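You operate a simulated robot arm through the tools that you are given. There is no shell and no other tool.

Carry out the task below with a simulated robot arm. There is one attempt and no reset: what you move stays moved.

Task
Scrub the blue tray clean under the rinse tap.
Fine: open the tap before you scrub with the basket brush; afterwards tap shut and brush back; the tray stays in the rinse tray. Set down upright: blue basket brush. Where these are worked on the way, their far stop is far enough and under half their travel is too little: rinse tap. What is to be rubbed or washed off counts as gone when no trace of it is left.
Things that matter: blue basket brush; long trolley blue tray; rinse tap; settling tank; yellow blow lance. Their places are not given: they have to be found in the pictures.

The check looks at the end state, three seconds after you hand in, the way a careful person would. Anything else that was tipped, shoved, dropped, spilled or broken makes it a failure.

Robot
A 7-joint arm with a two-finger gripper, fixed in place. Base frame: the origin is at the foot of the arm, x ahead of it, y to its left, z up; the work surface is at about z = 0.8. Readings come in m, rad, newtons and seconds.
With the tool pointing down near the work surface it reaches from about 0.34 to 0.72 m from the base axis. Its first joint turns from -1.152 to 1.152 rad. Payload 2.45 kg.
The TCP is the grasp point between the finger pads, 0.026 m short of the fingertips. In the tool frame z runs along the fingers and y along their closing line. Largest opening 0.096 m; the body of the gripper starts 0.069 m behind the TCP.
Orientation is told as [roll, pitch, yaw] about the base's x, y, z axes, in that order, counted from this pose: with the fingers straight down and closing along the base's y, the tool's x points along the base's -x, its y along +y and its z along -z.

Tools
- The arm moves only by the tool arm_command. Its argument "commands" is a list of rows, each an object (a shift or turn left out is 0, a gripper value left out holds the last) with "xyz": the shift along the tool's x, y, z in units of 40 mm (1.0 is 40 mm), a list of three; "angular": the turn, a rotation vector about the tool's x, y, z in units of 5 degrees (1.0 is 5 degrees), a list of three; "gripper": the gripper command, from -1 (fully open) to 1 (shut), values between in proportion. In form: [{"xyz": [tx, ty, tz], "angular": [rx, ry, rz], "gripper": gripper}, ...]. A call has 1 to 20 rows; each row shifts and turns the commanded pose from where the row before left it, along the tool's axes as they then stand. A call with a number of a shift or a turn outside -1 to 1 is refused whole. A row lasts 0.2 s, in which the tool goes at most 0.05 m and 0.15 rad; a call with a longer step from one row to the next is refused whole, and so is a gripper value outside its range. Where a pose cannot be reached the arm comes as near as it can. A force on the tool above 40 N (or 10 N above the force at the start of the call, whichever is more), or a blocked arm, ends the call early, and 0.2 s more pass. Each finger halts on what it meets, pressing with about 38 N; the grip force reading is that of the motor and also rises with nothing between the fingers. The clock runs only during rows and for 0.2 s after the last one: add rows that do not move to give the fingers time. The reply holds the time, the measured pose of the TCP, the force on the tool along the base axes, the opening and the grip force, in the units named above and with some noise, with the torque about the TCP (base axes, N m) and any sound that the robot's microphone picked up.
- Cameras (640 x 400 px; columns grow to the right, rows downward): "scene" is fixed at [0.1597, -0.403, 1.3993]; the picture's right is [0.76, -0.65, 0.00], its down [-0.52, -0.60, -0.60] and it looks along [0.39, 0.46, -0.80] (base axes); focal length 246 px, centre (320, 200). "wrist" rides on the gripper at [0.082, 0.003, -0.098] in the tool frame; the picture's right is [-0.04, 1.00, 0.00], its down [-0.73, -0.03, -0.68] and it looks along [-0.68, -0.03, 0.73] (tool axes); focal length 256 px, centre (320, 200).
- camera(camera): a new picture of that camera. No time passes.
- measure_at(camera, pixels): for up to 12 pixels [column, row] of the newest picture of that camera ("zoom" is the newest enlarged one), the place [x, y, z] in the base frame of the surface seen there, good to about 0.002 m. No time passes.
- close_up(camera, box): a new picture of the part [left, top, right, bottom] of that camera's present view, enlarged. No time passes.
- close_job(): hands the job in; it is judged then, once.

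Leave the gripper open and the arm clear of the work at the hand-in unless told otherwise.

The tools are called after ">>>" by a JSON object that holds its "method" and its "body". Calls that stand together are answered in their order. arm_command: Moves the arm, as the interface text tells. Its arguments: {"type":"object","properties":{"commands":{"type":"array","items":{"type":"object","properties":{"xyz":{"type":"array","items":{"type":"number"}},"angular":{"type":"array","items":{"type":"number"}},"gripper":{"type":"number"}}}}},"required":["commands"]} The other tools are called the same way: camera (camera) takes a picture; measure_at (camera, pixels) gives the place of the surface under pixels of a picture; close_up (camera, box) takes an enlarged picture of a part of a camera's view; close_job () hands the job in.

At the start:

```text
t: 0.0
tcp_pos: [0.4827, -0.0828, 1.1277]
ee_rot: [-0.002, 0.0, 0.001]
contact_force: [0.1, -0.7, 0.5]
ft_torque: [0.02, 0.01, 0.03]
gripper_width: 0.0959
finger_force: 0.0
```

scene: 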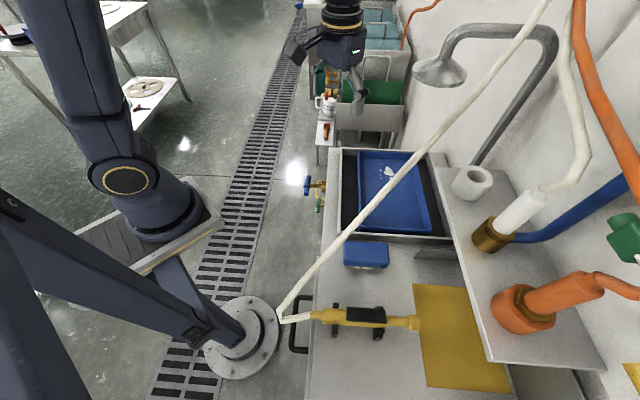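
wrist: 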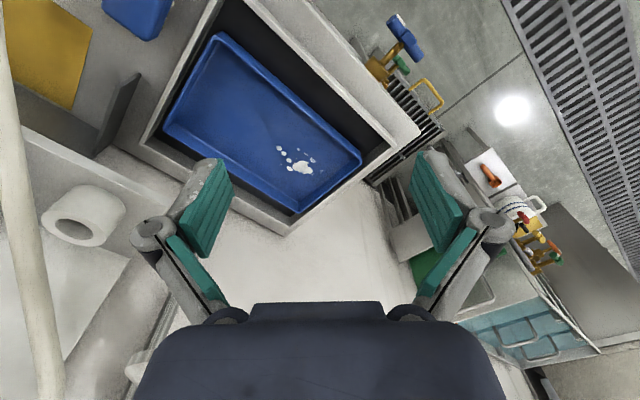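

I see the blue tray with white spots in a dark basin, a blue block (maybe the brush) at scene (366,254), a blue-handled tap at (312,186), and a yellow lance at (365,317). I'll take enlarged pictures to identify each one.

>>> {"method": "close_up", "body": {"camera": "scene", "box": [280, 130, 480, 280]}}

>>> {"method": "close_up", "body": {"camera": "scene", "box": [270, 230, 520, 400]}}

>>> {"method": "close_up", "body": {"camera": "wrist", "box": [340, 0, 580, 160]}}

>>> {"method": "close_up", "body": {"camera": "wrist", "box": [0, 0, 240, 160]}}

>>> {"method": "close_up", "body": {"camera": "scene", "box": [400, 0, 640, 160]}}

```text
2.67 times, centred on (380, 205) of scene
```

zoom: 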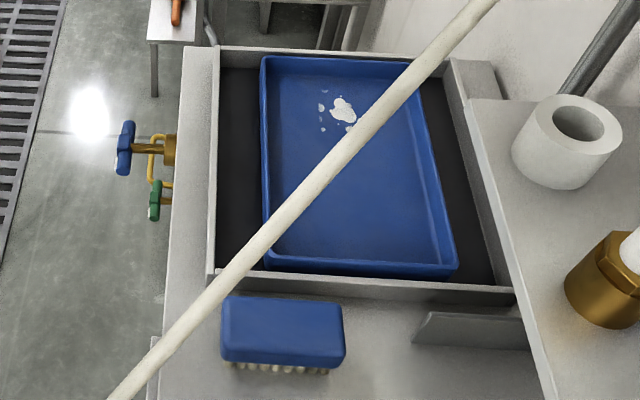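

```text
2.35 times, centred on (395, 315) of scene
```

zoom: 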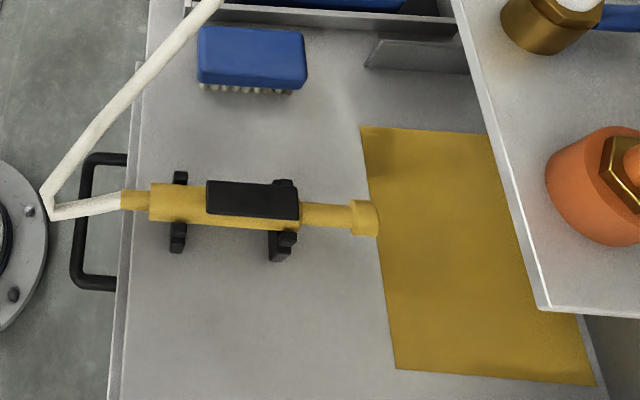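

```text
2.50 times, centred on (460, 80) of wrist
```

zoom: 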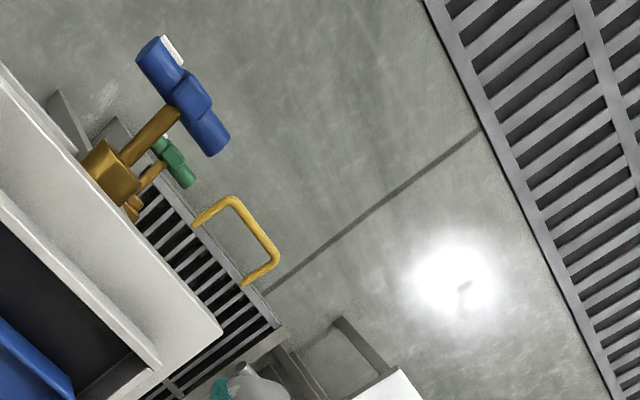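

```text
2.50 times, centred on (120, 80) of wrist
```

zoom: 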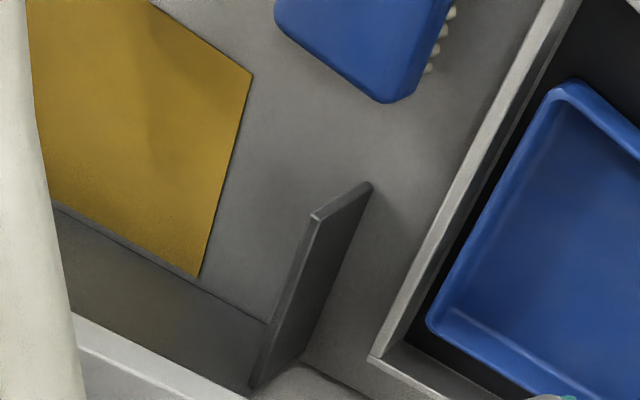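

```text
2.50 times, centred on (520, 80) of scene
```

zoom: 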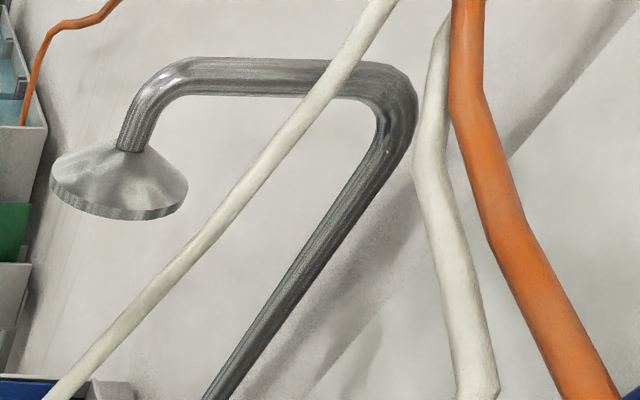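

The shower head hangs over the tray. A blue T-handle tap and a smaller green one sit on the near side of the bench. I'll measure key points in the scene picture: the brush, tray, rim, tap, hose and shower head.

>>> {"method": "camera", "body": {"camera": "scene"}}

>>> {"method": "measure_at", "body": {"camera": "scene", "pixels": [[350, 244], [388, 244], [388, 264], [348, 264], [366, 250], [409, 160], [400, 170], [364, 153], [420, 155], [441, 225], [372, 228], [390, 172]]}}

>>> {"method": "measure_at", "body": {"camera": "scene", "pixels": [[345, 150], [350, 234], [432, 152], [478, 240], [340, 190], [345, 275], [307, 186], [320, 184], [320, 204], [334, 186], [440, 72], [440, 85]]}}

>>> {"method": "measure_at", "body": {"camera": "scene", "pixels": [[400, 178], [350, 235], [450, 117], [510, 40], [300, 290], [350, 316], [410, 321], [440, 255], [470, 182], [305, 330], [460, 330], [500, 100]]}}

```text
taken
```

scene: 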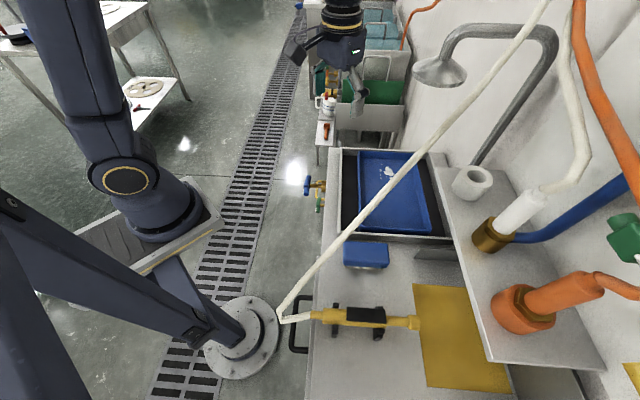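

```text
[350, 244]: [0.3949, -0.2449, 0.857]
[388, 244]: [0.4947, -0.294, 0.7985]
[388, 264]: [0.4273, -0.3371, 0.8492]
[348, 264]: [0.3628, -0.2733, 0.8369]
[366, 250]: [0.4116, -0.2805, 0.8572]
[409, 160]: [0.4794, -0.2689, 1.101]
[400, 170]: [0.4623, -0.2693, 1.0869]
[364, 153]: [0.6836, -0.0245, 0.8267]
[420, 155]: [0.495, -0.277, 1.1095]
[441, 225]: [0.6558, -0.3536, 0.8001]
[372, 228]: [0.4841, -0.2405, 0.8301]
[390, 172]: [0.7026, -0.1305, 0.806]
```

```text
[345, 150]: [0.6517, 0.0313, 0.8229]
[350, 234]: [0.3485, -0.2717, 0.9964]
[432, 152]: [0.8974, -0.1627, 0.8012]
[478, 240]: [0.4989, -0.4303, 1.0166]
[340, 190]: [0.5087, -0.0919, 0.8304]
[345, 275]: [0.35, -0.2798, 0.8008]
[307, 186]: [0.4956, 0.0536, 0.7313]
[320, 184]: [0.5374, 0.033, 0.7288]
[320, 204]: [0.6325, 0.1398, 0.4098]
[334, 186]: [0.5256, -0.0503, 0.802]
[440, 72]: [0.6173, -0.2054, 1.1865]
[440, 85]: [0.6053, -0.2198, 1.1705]
```

```text
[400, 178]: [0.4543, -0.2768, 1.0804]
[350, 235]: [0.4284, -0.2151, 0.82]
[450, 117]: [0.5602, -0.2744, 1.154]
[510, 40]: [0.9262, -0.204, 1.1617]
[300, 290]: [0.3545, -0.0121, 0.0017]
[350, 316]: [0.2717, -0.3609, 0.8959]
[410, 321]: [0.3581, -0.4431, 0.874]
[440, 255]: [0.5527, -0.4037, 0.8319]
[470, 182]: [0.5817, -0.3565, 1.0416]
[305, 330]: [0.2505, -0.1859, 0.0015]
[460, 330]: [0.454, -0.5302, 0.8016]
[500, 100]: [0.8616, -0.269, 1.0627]
```

The hose runs at y≈-0.27 and rises above the brush, so I'll have to work around it. Next I'll look closer at the tap, the brush and the far station to decide which tap is the rinse tap.

>>> {"method": "close_up", "body": {"camera": "scene", "box": [290, 160, 354, 216]}}

>>> {"method": "close_up", "body": {"camera": "wrist", "box": [360, 0, 456, 76]}}

>>> {"method": "close_up", "body": {"camera": "wrist", "box": [440, 140, 600, 280]}}

>>> {"method": "close_up", "body": {"camera": "scene", "box": [280, 40, 440, 160]}}

>>> {"method": "close_up", "body": {"camera": "scene", "box": [440, 150, 640, 300]}}

```text
7.14 times, centred on (322, 188) of scene
```

zoom: 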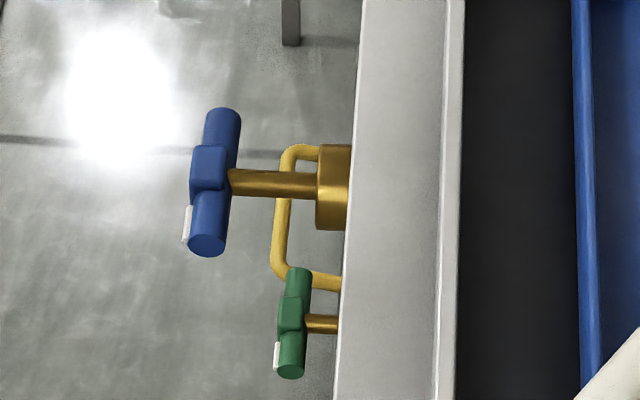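

```text
5.26 times, centred on (408, 38) of wrist
```

zoom: 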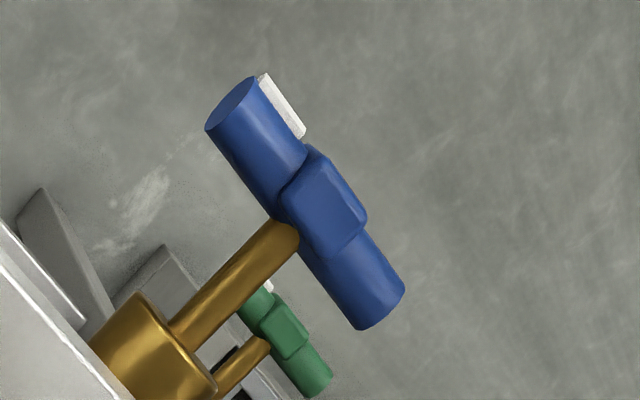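

```text
2.86 times, centred on (520, 210) of wrist
```

zoom: 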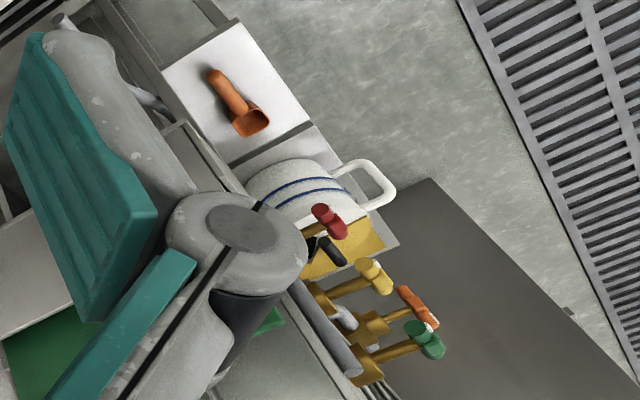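

```text
3.33 times, centred on (360, 100) of scene
```

zoom: 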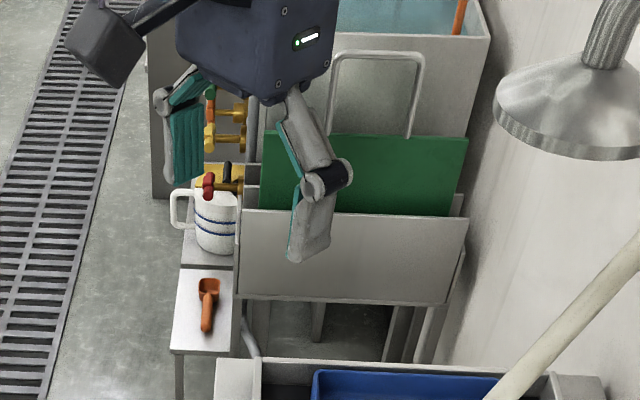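

```text
2.67 times, centred on (540, 225) of scene
```

zoom: 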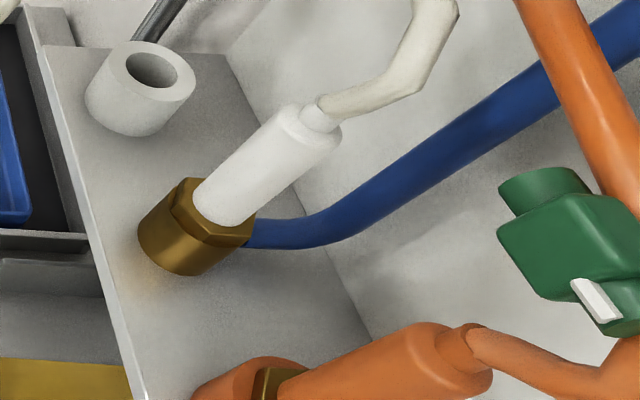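

The blue T-handle on the bench by the tray looks like the rinse tap, and the green one below it like a drain. I'll measure the blue handle in an enlarged scene view, along with its stem and the green tap.

>>> {"method": "close_up", "body": {"camera": "scene", "box": [290, 160, 354, 216]}}

>>> {"method": "measure_at", "body": {"camera": "zoom", "pixels": [[224, 120], [207, 244], [210, 165], [203, 230], [188, 225], [280, 180], [335, 190], [335, 220], [293, 370], [297, 280], [322, 323], [280, 220]]}}

>>> {"method": "measure_at", "body": {"camera": "zoom", "pixels": [[345, 380], [370, 20], [215, 135], [236, 135], [206, 136], [230, 205], [194, 200], [292, 315], [410, 200], [450, 200], [520, 200], [582, 200]]}}

```text
7.14 times, centred on (322, 188) of scene
```

zoom: 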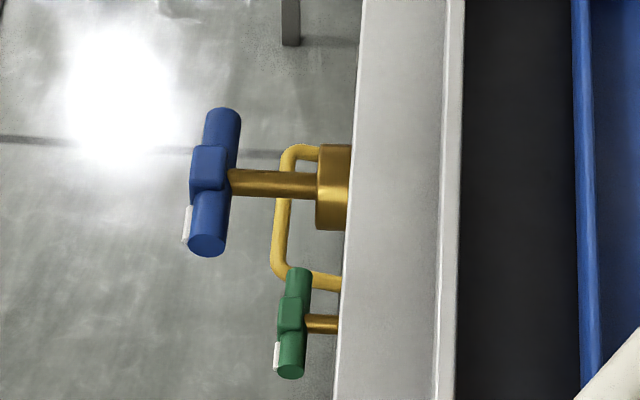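

```text
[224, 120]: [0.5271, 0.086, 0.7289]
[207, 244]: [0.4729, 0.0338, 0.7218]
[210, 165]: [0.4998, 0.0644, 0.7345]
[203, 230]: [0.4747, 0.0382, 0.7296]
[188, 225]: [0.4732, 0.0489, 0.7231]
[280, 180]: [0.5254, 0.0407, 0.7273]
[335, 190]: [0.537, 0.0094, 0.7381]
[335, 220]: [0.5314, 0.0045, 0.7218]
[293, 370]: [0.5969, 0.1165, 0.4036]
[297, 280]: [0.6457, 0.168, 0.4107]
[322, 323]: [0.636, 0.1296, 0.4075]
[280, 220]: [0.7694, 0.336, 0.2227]
```

```text
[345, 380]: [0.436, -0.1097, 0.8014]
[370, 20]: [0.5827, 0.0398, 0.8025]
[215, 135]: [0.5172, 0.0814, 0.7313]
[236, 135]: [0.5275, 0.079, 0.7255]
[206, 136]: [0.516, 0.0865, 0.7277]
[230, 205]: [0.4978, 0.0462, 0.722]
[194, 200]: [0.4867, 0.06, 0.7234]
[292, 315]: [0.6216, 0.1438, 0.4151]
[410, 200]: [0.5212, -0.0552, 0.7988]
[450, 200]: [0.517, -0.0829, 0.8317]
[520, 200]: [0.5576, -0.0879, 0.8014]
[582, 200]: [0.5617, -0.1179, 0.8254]
```

The blue handle is a horizontal bar along about (0.71,0.70), centred near (0.502,0.061,0.7235). Its stem points outward, away from the bench. Now I'll measure the brush, the tray and the hose in detail.

>>> {"method": "close_up", "body": {"camera": "scene", "box": [330, 225, 410, 285]}}

>>> {"method": "measure_at", "body": {"camera": "zoom", "pixels": [[125, 160], [450, 165], [460, 310], [115, 285], [290, 230], [290, 325], [115, 320], [150, 345], [420, 355], [470, 345], [290, 355], [300, 380]]}}

>>> {"method": "close_up", "body": {"camera": "scene", "box": [330, 140, 490, 260]}}

>>> {"method": "measure_at", "body": {"camera": "zoom", "pixels": [[122, 42], [118, 370], [360, 55], [440, 378], [225, 150], [255, 105], [190, 105], [240, 165], [190, 300], [300, 300], [380, 250], [60, 200]]}}

>>> {"method": "measure_at", "body": {"camera": "zoom", "pixels": [[230, 122], [245, 140], [182, 118], [185, 142], [218, 118], [250, 155], [190, 85], [270, 130], [130, 365], [420, 376], [70, 360], [470, 380]]}}

```text
6.67 times, centred on (370, 255) of scene
```

zoom: 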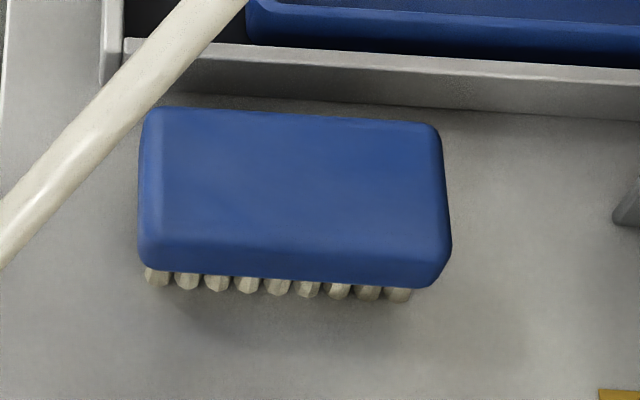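

```text
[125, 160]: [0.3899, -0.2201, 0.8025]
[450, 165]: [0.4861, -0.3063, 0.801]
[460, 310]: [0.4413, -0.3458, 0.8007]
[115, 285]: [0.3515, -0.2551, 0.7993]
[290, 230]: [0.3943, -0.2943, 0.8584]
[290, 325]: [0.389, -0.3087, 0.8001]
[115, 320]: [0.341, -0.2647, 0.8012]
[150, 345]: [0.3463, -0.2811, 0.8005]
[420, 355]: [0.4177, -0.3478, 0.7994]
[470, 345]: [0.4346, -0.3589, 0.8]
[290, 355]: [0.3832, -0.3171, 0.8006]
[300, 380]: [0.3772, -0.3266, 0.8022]
```

```text
3.33 times, centred on (410, 200) of scene
```

zoom: 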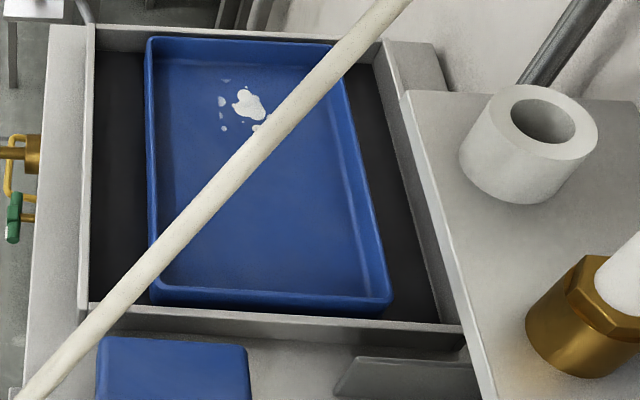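

```text
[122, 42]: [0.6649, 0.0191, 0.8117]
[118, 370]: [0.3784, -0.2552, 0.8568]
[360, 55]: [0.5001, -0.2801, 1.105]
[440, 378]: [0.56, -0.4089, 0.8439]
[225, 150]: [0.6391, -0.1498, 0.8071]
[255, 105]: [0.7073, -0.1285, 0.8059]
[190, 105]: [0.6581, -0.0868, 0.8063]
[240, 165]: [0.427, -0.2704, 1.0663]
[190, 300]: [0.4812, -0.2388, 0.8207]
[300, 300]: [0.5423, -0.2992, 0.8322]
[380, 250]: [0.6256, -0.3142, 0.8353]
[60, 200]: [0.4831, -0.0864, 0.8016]
```

```text
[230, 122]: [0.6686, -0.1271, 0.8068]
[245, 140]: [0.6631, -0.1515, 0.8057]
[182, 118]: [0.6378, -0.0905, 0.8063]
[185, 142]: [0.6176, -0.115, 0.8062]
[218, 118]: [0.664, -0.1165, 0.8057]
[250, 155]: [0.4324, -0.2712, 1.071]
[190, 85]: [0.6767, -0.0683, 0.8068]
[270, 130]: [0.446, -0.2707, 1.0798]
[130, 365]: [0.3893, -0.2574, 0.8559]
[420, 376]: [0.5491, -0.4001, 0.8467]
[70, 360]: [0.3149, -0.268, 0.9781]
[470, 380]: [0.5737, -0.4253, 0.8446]
```

The brush measures about 0.105 x 0.05 m, centred at (0.407,-0.285) with its top at 0.858. The hose crosses about 0.19 m above it. I'll do the tap first: shift to y≈+0.04, yaw +45.5° so the fingers close along the stem axis, lower a little, and look with the wrist camera.

>>> {"method": "arm_command", "body": {"commands": [{"xyz": [0, 0.8, 0]}, {"xyz": [0, 0.8, 0]}, {"xyz": [0, 0.8, 0]}, {"xyz": [0, 0.7, 0]}, {"angular": [0, 0, -1]}, {"angular": [0, 0, -1]}, {"angular": [0, 0, -1]}, {"angular": [0, 0, -1]}, {"angular": [0, 0, -1]}, {"angular": [0, 0, -1]}, {"angular": [0, 0, -1]}, {"angular": [0, 0, -1]}, {"angular": [0, 0, -1]}, {"angular": [0, 0, -0.1]}, {"xyz": [0, 0, 0.8]}, {"xyz": [0, 0, 0.8]}, {"xyz": [0, 0, 0.8]}, {"xyz": [0, 0, 0.8]}]}}

>>> {"method": "camera", "body": {"camera": "wrist"}}

>>> {"method": "camera", "body": {"camera": "scene"}}

```text
t: 3.8
tcp_pos: [0.4839, 0.0424, 0.9992]
ee_rot: [0.0, 0.0, 0.794]
contact_force: [-0.4, 1.0, -0.3]
ft_torque: [-0.02, -0.03, 0.0]
gripper_width: 0.096
finger_force: 0.0
```

```text
taken
```

wrist: 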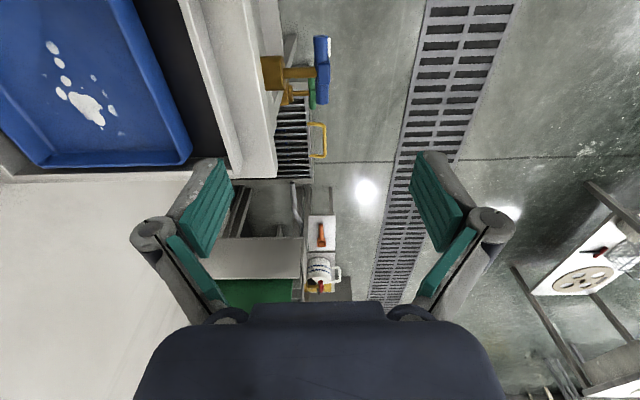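

```text
taken
```

scene: 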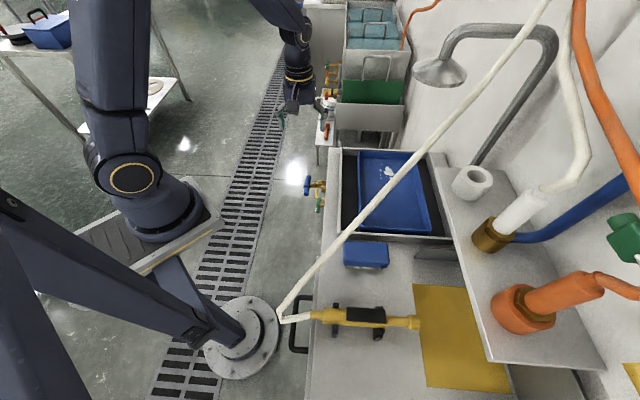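

The wrist view shows the tap handle at (322,70) and the whole dirt pattern at about (85,100). I'll enlarge and measure both.

>>> {"method": "close_up", "body": {"camera": "wrist", "box": [250, 20, 362, 120]}}

>>> {"method": "measure_at", "body": {"camera": "zoom", "pixels": [[359, 70], [355, 335], [355, 200], [340, 130], [378, 130], [340, 270], [378, 270], [250, 205], [170, 190], [170, 240], [190, 210], [90, 200]]}}

>>> {"method": "close_up", "body": {"camera": "wrist", "box": [0, 0, 240, 150]}}

>>> {"method": "measure_at", "body": {"camera": "zoom", "pixels": [[140, 125], [160, 168], [175, 215], [165, 255], [215, 280], [248, 205], [300, 290], [325, 355], [265, 325], [200, 245], [240, 270], [265, 250]]}}

```text
4.00 times, centred on (306, 70) of wrist
```

zoom: 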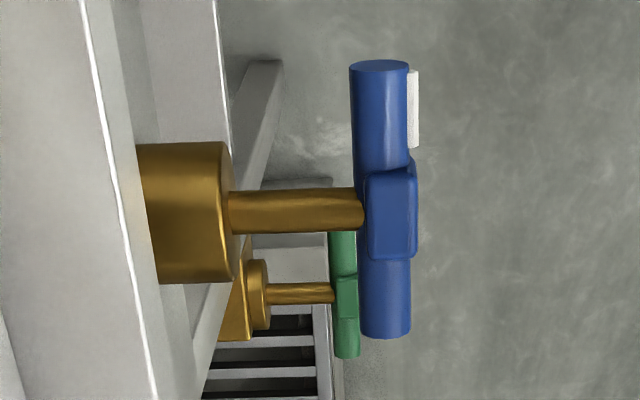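

```text
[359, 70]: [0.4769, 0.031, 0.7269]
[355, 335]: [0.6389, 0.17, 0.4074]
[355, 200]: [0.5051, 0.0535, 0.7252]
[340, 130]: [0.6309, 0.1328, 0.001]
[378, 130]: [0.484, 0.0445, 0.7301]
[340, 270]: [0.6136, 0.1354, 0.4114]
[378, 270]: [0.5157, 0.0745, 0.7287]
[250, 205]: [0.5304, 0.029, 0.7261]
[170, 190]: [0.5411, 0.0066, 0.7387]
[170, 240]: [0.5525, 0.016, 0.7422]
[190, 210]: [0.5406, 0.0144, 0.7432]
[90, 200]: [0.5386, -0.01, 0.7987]
```

```text
2.67 times, centred on (120, 75) of wrist
```

zoom: 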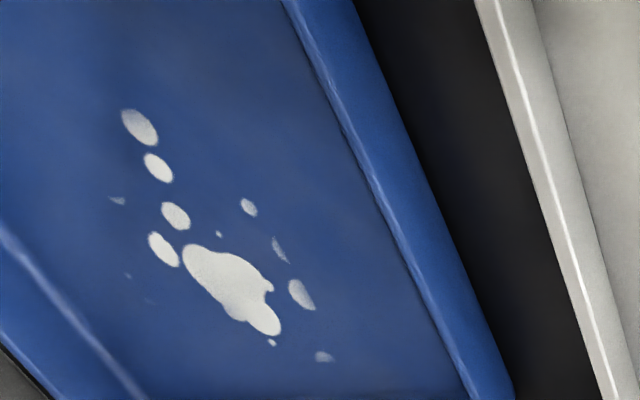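

```text
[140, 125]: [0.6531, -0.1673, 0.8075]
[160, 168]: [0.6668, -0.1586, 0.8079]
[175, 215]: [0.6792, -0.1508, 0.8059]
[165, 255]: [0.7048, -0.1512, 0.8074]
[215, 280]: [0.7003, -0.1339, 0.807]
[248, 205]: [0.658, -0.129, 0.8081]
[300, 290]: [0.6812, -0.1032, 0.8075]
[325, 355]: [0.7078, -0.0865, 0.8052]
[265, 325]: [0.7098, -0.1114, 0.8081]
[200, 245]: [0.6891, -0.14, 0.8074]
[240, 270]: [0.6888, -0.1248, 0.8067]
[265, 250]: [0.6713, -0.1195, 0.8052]
```

The tap bar is centred at about (0.502,0.0615,0.7205), with half-length 0.04. I'll narrow the fingers to about 0.06 and descend over the near (brush-side) end of the bar, stopping just above it to check.

>>> {"method": "arm_command", "body": {"commands": [{"xyz": [0.07, 0, 0], "gripper": -0.25}, {"xyz": [0, 0, 0.8]}, {"xyz": [0, 0, 0.8]}, {"xyz": [0, 0, 0.8]}, {"xyz": [0, 0, 0.8]}, {"xyz": [0, 0, 0.8]}, {"xyz": [0, 0, 0.8]}, {"xyz": [0, 0, 0.5]}]}}

>>> {"method": "camera", "body": {"camera": "wrist"}}

>>> {"method": "camera", "body": {"camera": "scene"}}

```text
t: 5.6
tcp_pos: [0.4793, 0.0412, 0.7883]
ee_rot: [0.001, -0.001, 0.794]
contact_force: [0.0, 0.6, 0.2]
ft_torque: [0.01, 0.0, 0.0]
gripper_width: 0.0597
finger_force: 0.0
```

```text
taken
```

wrist: 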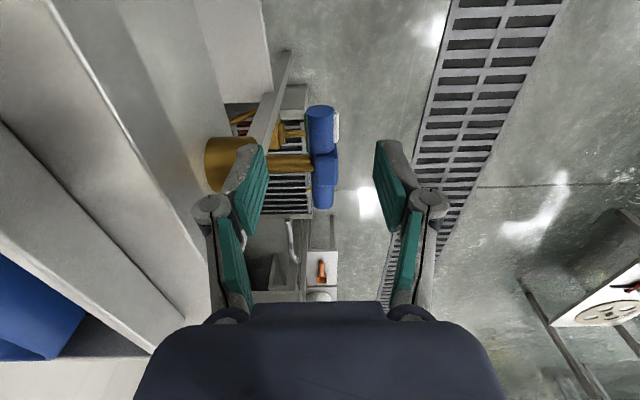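

```text
taken
```

scene: 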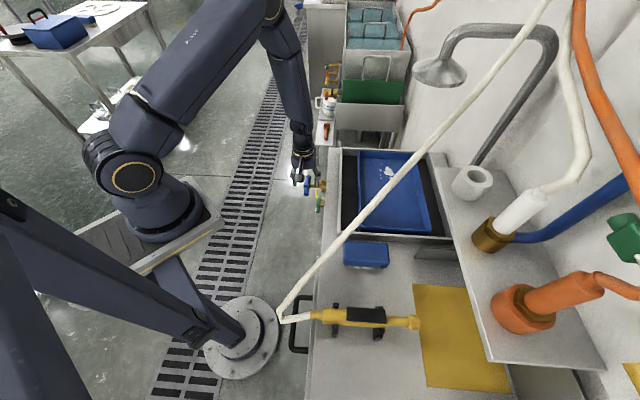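

The handle is now close, at about (320,155) in the wrist picture, between the finger tips. I'll measure it again at this range.

>>> {"method": "close_up", "body": {"camera": "wrist", "box": [260, 90, 380, 220]}}

>>> {"method": "measure_at", "body": {"camera": "wrist", "pixels": [[320, 112], [318, 125], [320, 140], [325, 165], [323, 190], [323, 205], [310, 125], [330, 125], [315, 190], [333, 190], [280, 162], [338, 120]]}}

```text
3.08 times, centred on (320, 155) of wrist
```

zoom: 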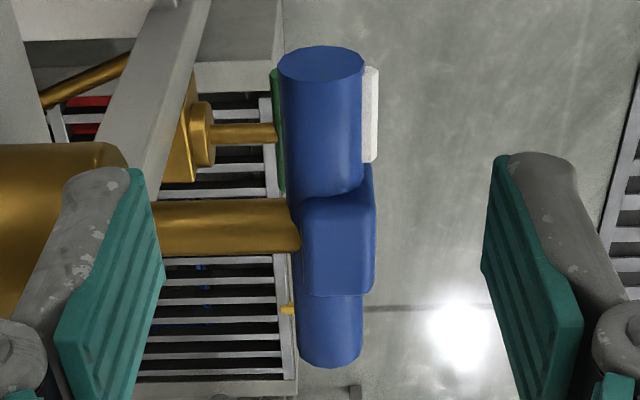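

```text
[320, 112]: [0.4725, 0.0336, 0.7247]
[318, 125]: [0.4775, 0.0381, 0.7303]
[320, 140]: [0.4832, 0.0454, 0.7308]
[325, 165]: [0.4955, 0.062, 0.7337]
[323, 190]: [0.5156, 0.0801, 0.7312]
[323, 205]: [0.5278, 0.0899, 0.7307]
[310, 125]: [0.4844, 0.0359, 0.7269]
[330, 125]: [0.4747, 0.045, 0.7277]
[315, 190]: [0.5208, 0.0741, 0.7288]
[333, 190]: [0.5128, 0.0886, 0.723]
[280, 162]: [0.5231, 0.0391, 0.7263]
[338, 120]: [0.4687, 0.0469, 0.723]
```

The bar axis is at about (0.501,0.063,0.7205) with radius about 0.01. I'll lower 0.068 m so the TCP is level with the bar, 0.029 m from the stem, then close the fingers on that end.

>>> {"method": "arm_command", "body": {"commands": [{"xyz": [-0.04, 0, 0.6]}, {"xyz": [0, 0, 0.6]}, {"xyz": [0, 0, 0.49]}, {"gripper": 1}, {"gripper": 1}, {"gripper": 1}, {"gripper": 1}]}}

>>> {"method": "camera", "body": {"camera": "wrist"}}

```text
t: 7.2
tcp_pos: [0.4802, 0.0421, 0.7231]
ee_rot: [-0.001, 0.0, 0.791]
contact_force: [5.8, -2.8, -9.0]
ft_torque: [-0.21, 0.14, -0.46]
gripper_width: 0.0173
finger_force: 43.7
```

```text
taken
```

wrist: 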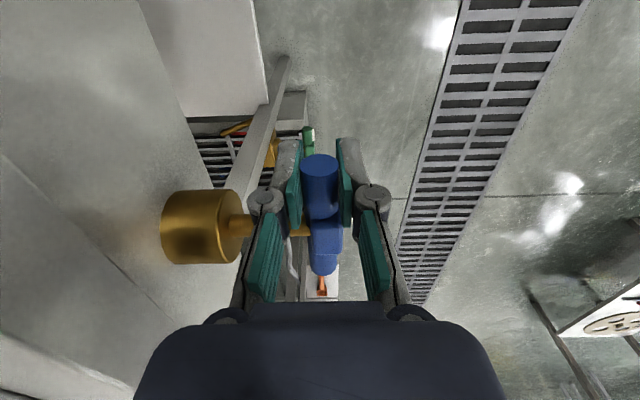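

The bar is gripped (width 0.017). I'll try lifting this end along an arc about the stem, 30° to begin with, and watch the force.

>>> {"method": "arm_command", "body": {"commands": [{"xyz": [-0.025, 0, -0.188]}, {"xyz": [-0.072, 0, -0.175]}, {}]}}

>>> {"method": "close_up", "body": {"camera": "wrist", "box": [240, 120, 400, 290]}}

```text
t: 8.0
tcp_pos: [0.4816, 0.0418, 0.7341]
ee_rot: [0.001, 0.008, 0.793]
contact_force: [-4.3, -17.9, -26.6]
ft_torque: [-0.82, 0.64, -0.42]
gripper_width: 0.0182
finger_force: 43.7
```

```text
2.35 times, centred on (320, 205) of wrist
```

zoom: 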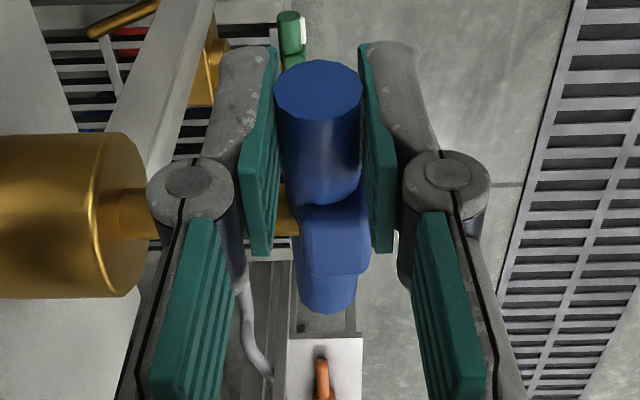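

The TCP rose 0.011 m with about 27 N of resistance. I'll measure along the bar to see whether it has actually turned.

>>> {"method": "measure_at", "body": {"camera": "zoom", "pixels": [[318, 85], [318, 130], [318, 160], [330, 230], [328, 290], [318, 110], [325, 180], [330, 305]]}}

>>> {"method": "close_up", "body": {"camera": "scene", "box": [280, 150, 360, 220]}}

```text
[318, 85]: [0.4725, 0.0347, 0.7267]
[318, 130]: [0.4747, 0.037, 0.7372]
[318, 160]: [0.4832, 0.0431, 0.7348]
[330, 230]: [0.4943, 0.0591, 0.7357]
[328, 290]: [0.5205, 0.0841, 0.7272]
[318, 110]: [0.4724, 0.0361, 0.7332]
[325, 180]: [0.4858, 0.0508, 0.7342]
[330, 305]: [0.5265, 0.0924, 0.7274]
```

```text
5.71 times, centred on (320, 185) of scene
```

zoom: 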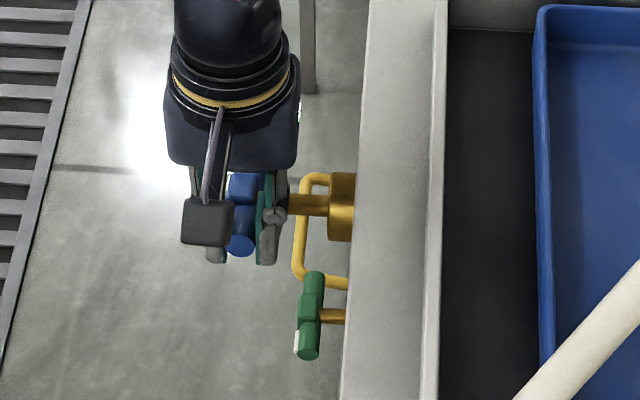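

The bar tilted only about 9° and the fingers slipped a little, so this may be the closed stop. I'll test the other direction with a small downward move and compare the resistance.

>>> {"method": "arm_command", "body": {"commands": [{"xyz": [0.06, 0, 0.15]}, {"xyz": [0.04, 0, 0.15]}, {"xyz": [0, 0, 0.15]}, {}]}}

>>> {"method": "close_up", "body": {"camera": "wrist", "box": [240, 120, 400, 290]}}

>>> {"method": "measure_at", "body": {"camera": "zoom", "pixels": [[318, 85], [318, 130], [318, 160], [330, 230], [328, 290], [318, 110], [325, 180], [330, 305]]}}

```text
t: 9.0
tcp_pos: [0.4843, 0.0449, 0.7174]
ee_rot: [-0.001, -0.011, 0.797]
contact_force: [0.5, 21.8, 30.0]
ft_torque: [0.0, 0.01, -0.84]
gripper_width: 0.0175
finger_force: 42.9
```

```text
2.35 times, centred on (320, 205) of wrist
```

zoom: 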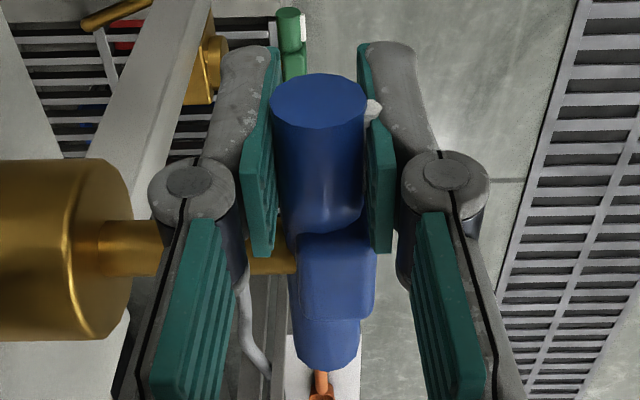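

```text
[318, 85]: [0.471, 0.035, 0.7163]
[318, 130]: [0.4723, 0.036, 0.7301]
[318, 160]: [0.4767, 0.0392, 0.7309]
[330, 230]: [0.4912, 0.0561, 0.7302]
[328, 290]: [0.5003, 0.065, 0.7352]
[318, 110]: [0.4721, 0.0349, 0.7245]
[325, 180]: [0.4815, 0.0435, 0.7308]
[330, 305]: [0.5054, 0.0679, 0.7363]
```

The bar went back level and I read about 30 N the other way, so the level position looks like a stop. The upward direction seems to be free but stiff. I'll raise it again slowly in small steps to confirm.

>>> {"method": "arm_command", "body": {"commands": [{"xyz": [0, 0, -0.08]}, {"xyz": [0, 0, -0.06]}, {"xyz": [-0.01, 0, -0.06]}, {"xyz": [-0.01, 0, -0.06]}, {"xyz": [-0.015, 0, -0.06]}, {"xyz": [-0.02, 0, -0.06]}, {"xyz": [-0.02, 0, -0.06]}, {"xyz": [-0.025, 0, -0.06]}, {"xyz": [-0.03, 0, -0.06]}, {}, {}]}}

>>> {"method": "close_up", "body": {"camera": "wrist", "box": [240, 120, 400, 290]}}

>>> {"method": "measure_at", "body": {"camera": "zoom", "pixels": [[318, 85], [318, 130], [318, 160], [330, 230], [328, 290], [318, 110], [325, 180], [330, 305]]}}

```text
t: 11.4
tcp_pos: [0.4792, 0.0422, 0.7391]
ee_rot: [0.005, 0.013, 0.792]
contact_force: [-19.4, -18.5, -20.0]
ft_torque: [-0.84, 0.72, -0.44]
gripper_width: 0.0182
finger_force: 43.4
```

```text
2.35 times, centred on (320, 205) of wrist
```

zoom: 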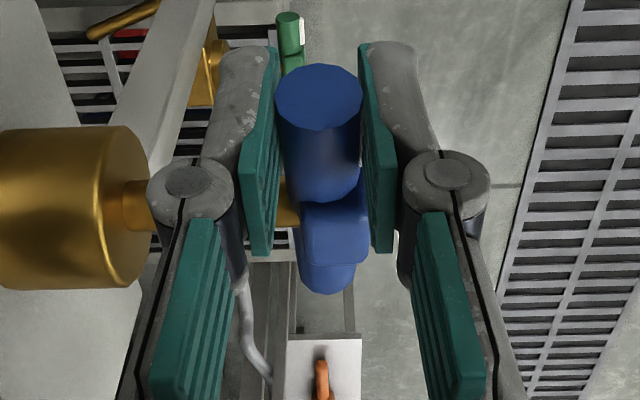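

```text
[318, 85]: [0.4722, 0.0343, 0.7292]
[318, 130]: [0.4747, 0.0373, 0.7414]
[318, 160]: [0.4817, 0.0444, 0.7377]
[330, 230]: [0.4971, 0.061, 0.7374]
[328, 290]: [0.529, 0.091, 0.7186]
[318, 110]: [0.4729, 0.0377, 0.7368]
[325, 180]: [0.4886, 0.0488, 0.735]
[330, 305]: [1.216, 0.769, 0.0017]
```

The handle is now about 17° up, so this is the opening direction, but pinching makes the pads resist the bar pivoting. I'll switch to plain pushing: release, rise, close the fingers, and press down on the far (+u) end of the bar.

>>> {"method": "arm_command", "body": {"commands": [{"gripper": -0.25}, {"gripper": -0.25}, {"gripper": -0.25}, {"xyz": [0, 0, -0.9]}, {"xyz": [0, 0, -0.9]}, {"xyz": [0, 0, -0.7], "gripper": 1}, {"xyz": [-0.7, 0, 0]}, {"xyz": [-0.675, 0, 0]}, {}, {}, {}]}}

>>> {"method": "camera", "body": {"camera": "wrist"}}

>>> {"method": "close_up", "body": {"camera": "scene", "box": [280, 150, 360, 220]}}

```text
t: 13.8
tcp_pos: [0.5216, 0.0846, 0.8387]
ee_rot: [0.001, -0.001, 0.795]
contact_force: [0.3, 0.7, -0.1]
ft_torque: [0.0, -0.01, 0.0]
gripper_width: 0.0
finger_force: 28.6
```

```text
taken
```

wrist: 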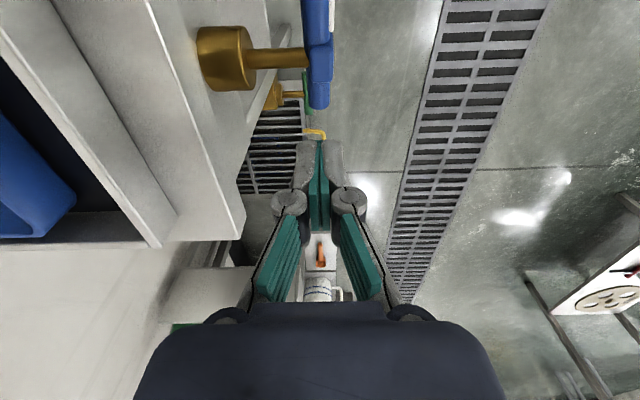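

```text
5.71 times, centred on (320, 185) of scene
```

zoom: 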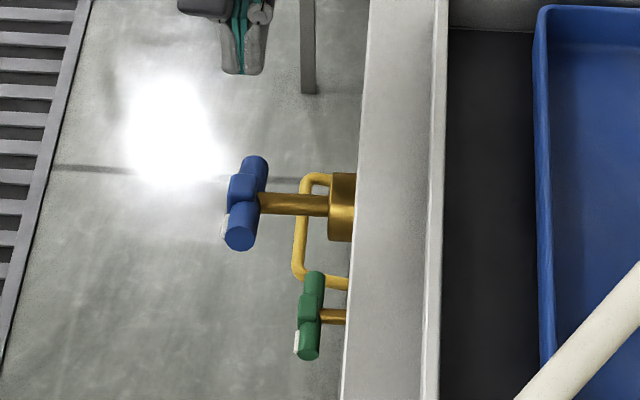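

The handle holds its tilt and my closed fingertips are right over its +u end (u-offset 0.030). I'll press straight down slowly to fingertip height of about 0.70.

>>> {"method": "arm_command", "body": {"commands": [{"xyz": [0, 0, 0.9]}, {"xyz": [0, 0, 0.9]}, {"xyz": [0, 0, 0.3]}, {"xyz": [0, 0, 0.1]}, {"xyz": [0, 0, 0.1]}, {"xyz": [0, 0, 0.1]}, {"xyz": [0, 0, 0.1]}, {"xyz": [0, 0, 0.1]}, {"xyz": [0, 0, 0.1]}, {"xyz": [0, 0, 0.1]}, {}]}}

>>> {"method": "camera", "body": {"camera": "wrist"}}

>>> {"method": "close_up", "body": {"camera": "scene", "box": [280, 150, 360, 220]}}

```text
t: 16.2
tcp_pos: [0.5215, 0.0834, 0.7274]
ee_rot: [0.0, 0.001, 0.793]
contact_force: [0.2, -0.1, 0.1]
ft_torque: [0.01, 0.0, 0.01]
gripper_width: 0.0002
finger_force: 28.4
```

```text
taken
```

wrist: 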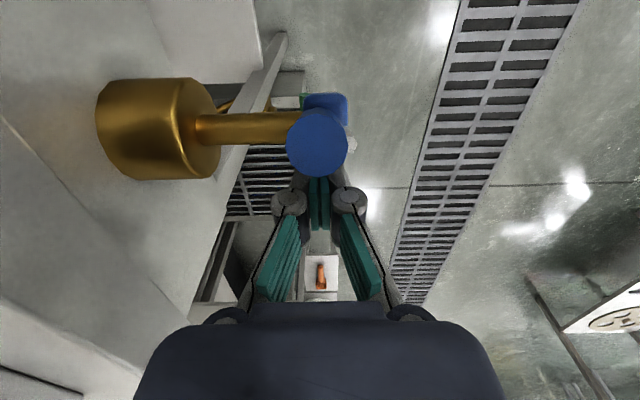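

```text
5.71 times, centred on (320, 185) of scene
```

zoom: 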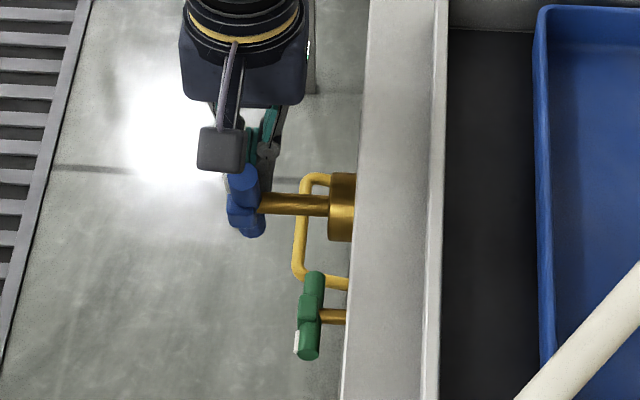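

The handle turned readily and is now steep, with hardly any force. I'll measure its top end to get the angle.

>>> {"method": "measure_at", "body": {"camera": "wrist", "pixels": [[317, 115], [317, 140], [317, 170], [290, 140], [345, 140], [325, 97], [340, 105], [250, 128], [350, 143]]}}

>>> {"method": "close_up", "body": {"camera": "wrist", "box": [250, 60, 400, 210]}}

```text
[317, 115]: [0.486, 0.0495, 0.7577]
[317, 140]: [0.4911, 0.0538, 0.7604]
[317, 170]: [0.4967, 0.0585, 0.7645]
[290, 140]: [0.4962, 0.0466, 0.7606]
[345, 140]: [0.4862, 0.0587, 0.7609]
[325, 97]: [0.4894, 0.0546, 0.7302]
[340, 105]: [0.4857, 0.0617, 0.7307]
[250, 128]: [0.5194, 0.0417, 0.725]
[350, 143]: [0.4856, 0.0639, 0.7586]
```

```text
2.67 times, centred on (325, 135) of wrist
```

zoom: 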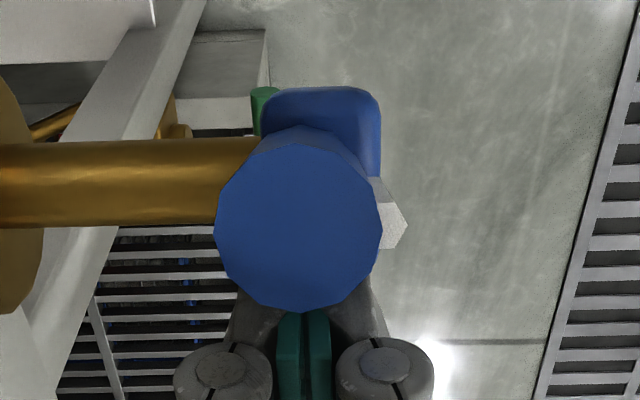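

The handle is at about 70°. I'll move to the other side of its raised end and push it toward +u to the far stop, starting with about 90° and checking.

>>> {"method": "arm_command", "body": {"commands": [{"xyz": [0, 0, -0.8]}, {"xyz": [0, 0, -0.8]}, {"xyz": [0, 0, -0.7]}, {"xyz": [0.7, 0, 0]}, {"xyz": [0.7, 0, 0]}, {"xyz": [0.6, 0, 0]}, {"xyz": [0, 0, 0.7]}, {"xyz": [0, 0, 0.7]}, {"xyz": [-0.3, 0, 0]}, {"xyz": [-0.1, 0, 0]}, {"xyz": [-0.1, 0, 0]}, {"xyz": [-0.1, 0, 0]}, {"xyz": [-0.1, 0, 0]}, {}]}}

>>> {"method": "camera", "body": {"camera": "wrist"}}

>>> {"method": "close_up", "body": {"camera": "scene", "box": [280, 150, 360, 220]}}

```text
t: 19.2
tcp_pos: [0.4855, 0.0468, 0.7635]
ee_rot: [0.001, -0.001, 0.793]
contact_force: [0.8, -1.1, -0.8]
ft_torque: [0.05, 0.0, 0.02]
gripper_width: 0.0057
finger_force: 28.7
```

```text
taken
```

wrist: 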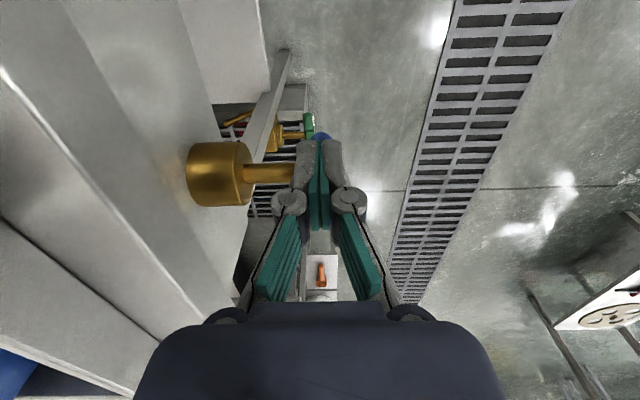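

```text
5.71 times, centred on (320, 185) of scene
```

zoom: 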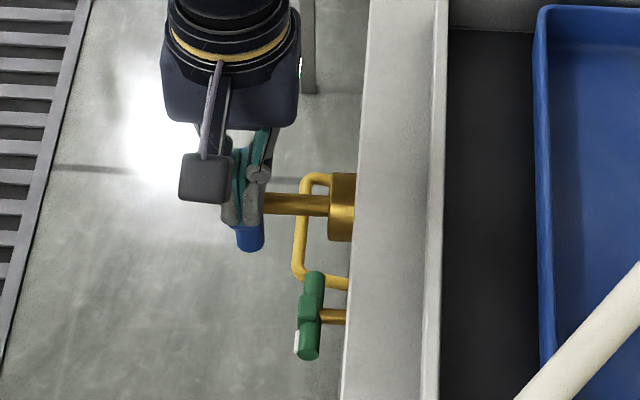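

Force is still near zero, so the stop hasn't been reached. I'll keep pushing +u in small steps.

>>> {"method": "arm_command", "body": {"commands": [{"xyz": [-0.1, 0, 0]}, {"xyz": [-0.1, 0, 0]}, {"xyz": [-0.1, 0, 0]}, {}]}}

>>> {"method": "close_up", "body": {"camera": "scene", "box": [280, 150, 360, 220]}}

>>> {"method": "camera", "body": {"camera": "wrist"}}

```text
t: 20.0
tcp_pos: [0.4864, 0.0487, 0.7603]
ee_rot: [0.004, 0.025, 0.789]
contact_force: [-4.0, -3.2, -0.2]
ft_torque: [-0.06, -0.03, 0.0]
gripper_width: 0.0059
finger_force: 28.2
stopped in row 3: the force on the tool passed its limit at 45 N (the readings are from after the stop); the commanded pose is now the measured one
```

```text
5.71 times, centred on (320, 185) of scene
```

zoom: 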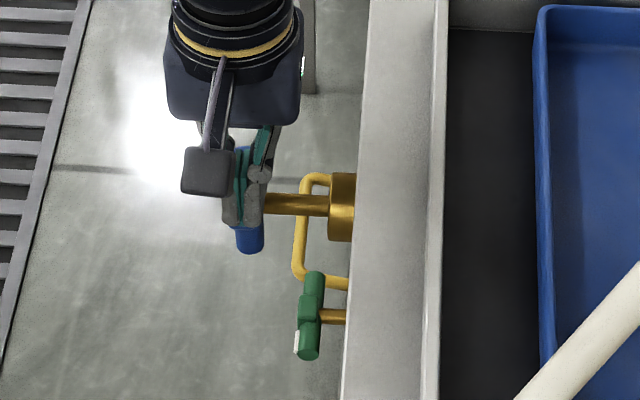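

```text
taken
```

wrist: 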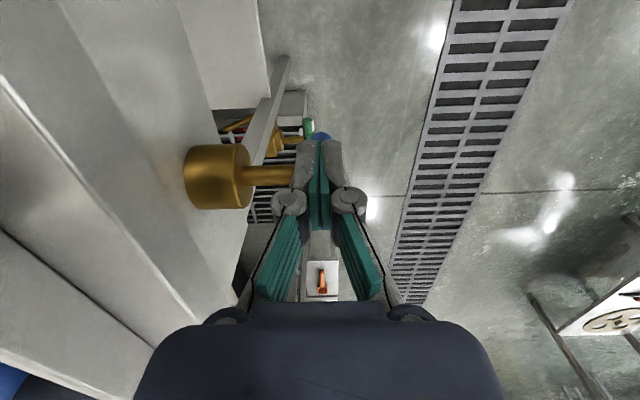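

The force hit 45 N with the bar about vertical, so that's the far stop. I'll back off, rise and check the handle and the shower head for water.

>>> {"method": "arm_command", "body": {"commands": [{"xyz": [0.4, 0, 0]}, {"xyz": [0.4, 0, 0]}, {"xyz": [0, 0, -0.9]}, {"xyz": [0, 0, -0.9]}, {"xyz": [0, 0, -0.9]}, {"xyz": [0, 0, -0.9]}]}}

>>> {"method": "camera", "body": {"camera": "wrist"}}

>>> {"method": "camera", "body": {"camera": "scene"}}

>>> {"method": "close_up", "body": {"camera": "scene", "box": [280, 150, 360, 220]}}

```text
t: 21.4
tcp_pos: [0.4692, 0.0314, 0.9039]
ee_rot: [0.005, 0.021, 0.79]
contact_force: [-0.4, 0.6, 0.1]
ft_torque: [-0.02, 0.01, 0.0]
gripper_width: 0.0002
finger_force: 28.7
```

```text
taken
```

wrist: 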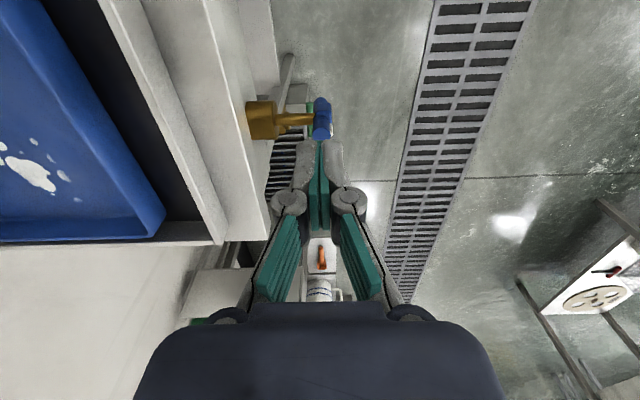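

```text
taken
```

scene: 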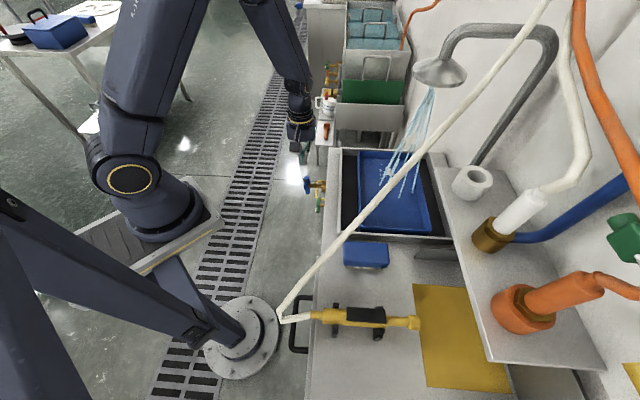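

```text
5.71 times, centred on (320, 185) of scene
```

zoom: 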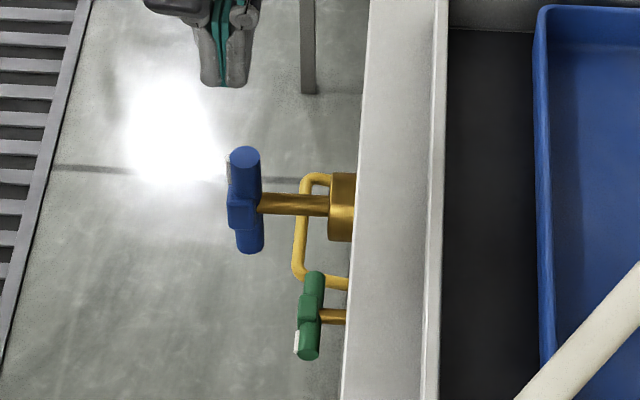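

Water now runs from the shower head into the tray, so this is the rinse tap and it's open. I'll check the handle angle and measure the hose line carefully for the brush approach.

>>> {"method": "close_up", "body": {"camera": "wrist", "box": [270, 80, 370, 150]}}

>>> {"method": "measure_at", "body": {"camera": "wrist", "pixels": [[321, 102], [321, 108], [321, 125], [324, 133]]}}

>>> {"method": "measure_at", "body": {"camera": "scene", "pixels": [[281, 316], [300, 318], [290, 303], [305, 283], [320, 266], [335, 250], [345, 239], [356, 226], [370, 210], [380, 199], [390, 187], [295, 297]]}}

>>> {"method": "measure_at", "body": {"camera": "scene", "pixels": [[440, 129], [460, 105], [480, 85], [500, 64], [520, 40], [535, 18], [543, 3], [315, 314], [325, 316], [440, 60], [420, 75], [462, 78]]}}

```text
5.71 times, centred on (320, 115) of wrist
```

zoom: 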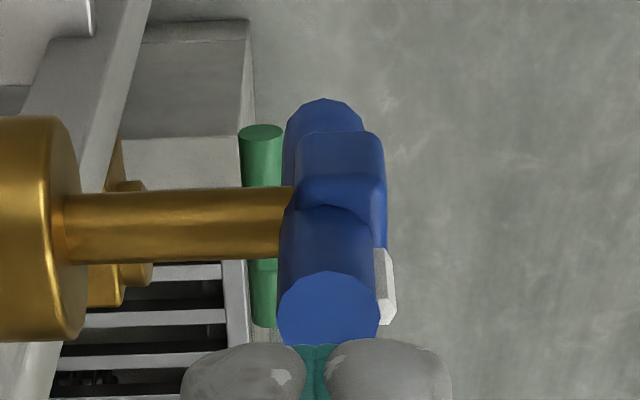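

```text
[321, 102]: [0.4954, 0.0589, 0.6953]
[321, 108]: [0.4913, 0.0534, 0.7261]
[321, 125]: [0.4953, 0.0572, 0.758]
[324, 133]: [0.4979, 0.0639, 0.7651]
```

```text
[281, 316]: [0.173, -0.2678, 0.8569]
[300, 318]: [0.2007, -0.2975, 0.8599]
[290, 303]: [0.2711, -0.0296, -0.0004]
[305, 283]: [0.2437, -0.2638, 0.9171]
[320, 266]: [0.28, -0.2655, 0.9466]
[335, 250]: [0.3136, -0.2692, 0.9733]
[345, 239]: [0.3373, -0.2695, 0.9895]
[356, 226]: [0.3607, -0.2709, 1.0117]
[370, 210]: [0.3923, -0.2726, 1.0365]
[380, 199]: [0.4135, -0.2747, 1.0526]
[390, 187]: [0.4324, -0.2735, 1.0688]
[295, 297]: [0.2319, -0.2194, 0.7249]
```

```text
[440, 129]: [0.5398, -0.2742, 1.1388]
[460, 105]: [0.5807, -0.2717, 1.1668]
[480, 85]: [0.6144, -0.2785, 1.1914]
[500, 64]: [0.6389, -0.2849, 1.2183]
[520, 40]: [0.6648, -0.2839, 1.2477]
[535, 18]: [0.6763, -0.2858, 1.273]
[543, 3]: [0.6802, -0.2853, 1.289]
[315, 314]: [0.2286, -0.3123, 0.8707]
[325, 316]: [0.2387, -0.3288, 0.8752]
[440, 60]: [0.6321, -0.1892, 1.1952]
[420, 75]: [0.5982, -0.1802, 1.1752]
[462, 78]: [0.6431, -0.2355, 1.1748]
```

The handle is upright. The hose is a straight line from (0.173,-0.268,0.857) to (0.68,-0.285,1.289), so a vertical approach to the brush would hit it. I'll tilt the tool about 42° outward and come in underneath from the robot side. First I rise, level out the small tilt and yaw to -44°.

>>> {"method": "arm_command", "body": {"commands": [{"angular": [0.06, -0.24, 0], "xyz": [0, 0, -0.8]}, {"xyz": [0, 0, -0.8], "angular": [0, 0, 1]}, {"xyz": [0, 0, -0.8], "angular": [0, 0, 1]}, {"angular": [0, 0, 1]}, {"angular": [0, 0, 1]}, {"angular": [0, 0, 1]}, {"angular": [0, 0, 1]}, {"angular": [0, 0, 1]}, {"angular": [0, 0, 1]}, {"angular": [0, 0, 1]}, {"angular": [0, 0, 1]}, {"angular": [0, 0, 1]}, {"angular": [0, 0, 1]}, {"angular": [0, 0, 1]}, {"angular": [0, 0, 1]}, {"angular": [0, 0, 1]}, {"angular": [0, 0, 1]}, {"angular": [0, 0, 1]}, {"angular": [0, 0, 0.85], "gripper": -0.45}, {}]}}

```text
t: 25.6
tcp_pos: [0.4688, 0.0288, 1.0022]
ee_rot: [-0.001, 0.0, -0.77]
contact_force: [0.6, 0.0, 0.7]
ft_torque: [-0.01, 0.0, 0.01]
gripper_width: 0.0539
finger_force: 0.1
```

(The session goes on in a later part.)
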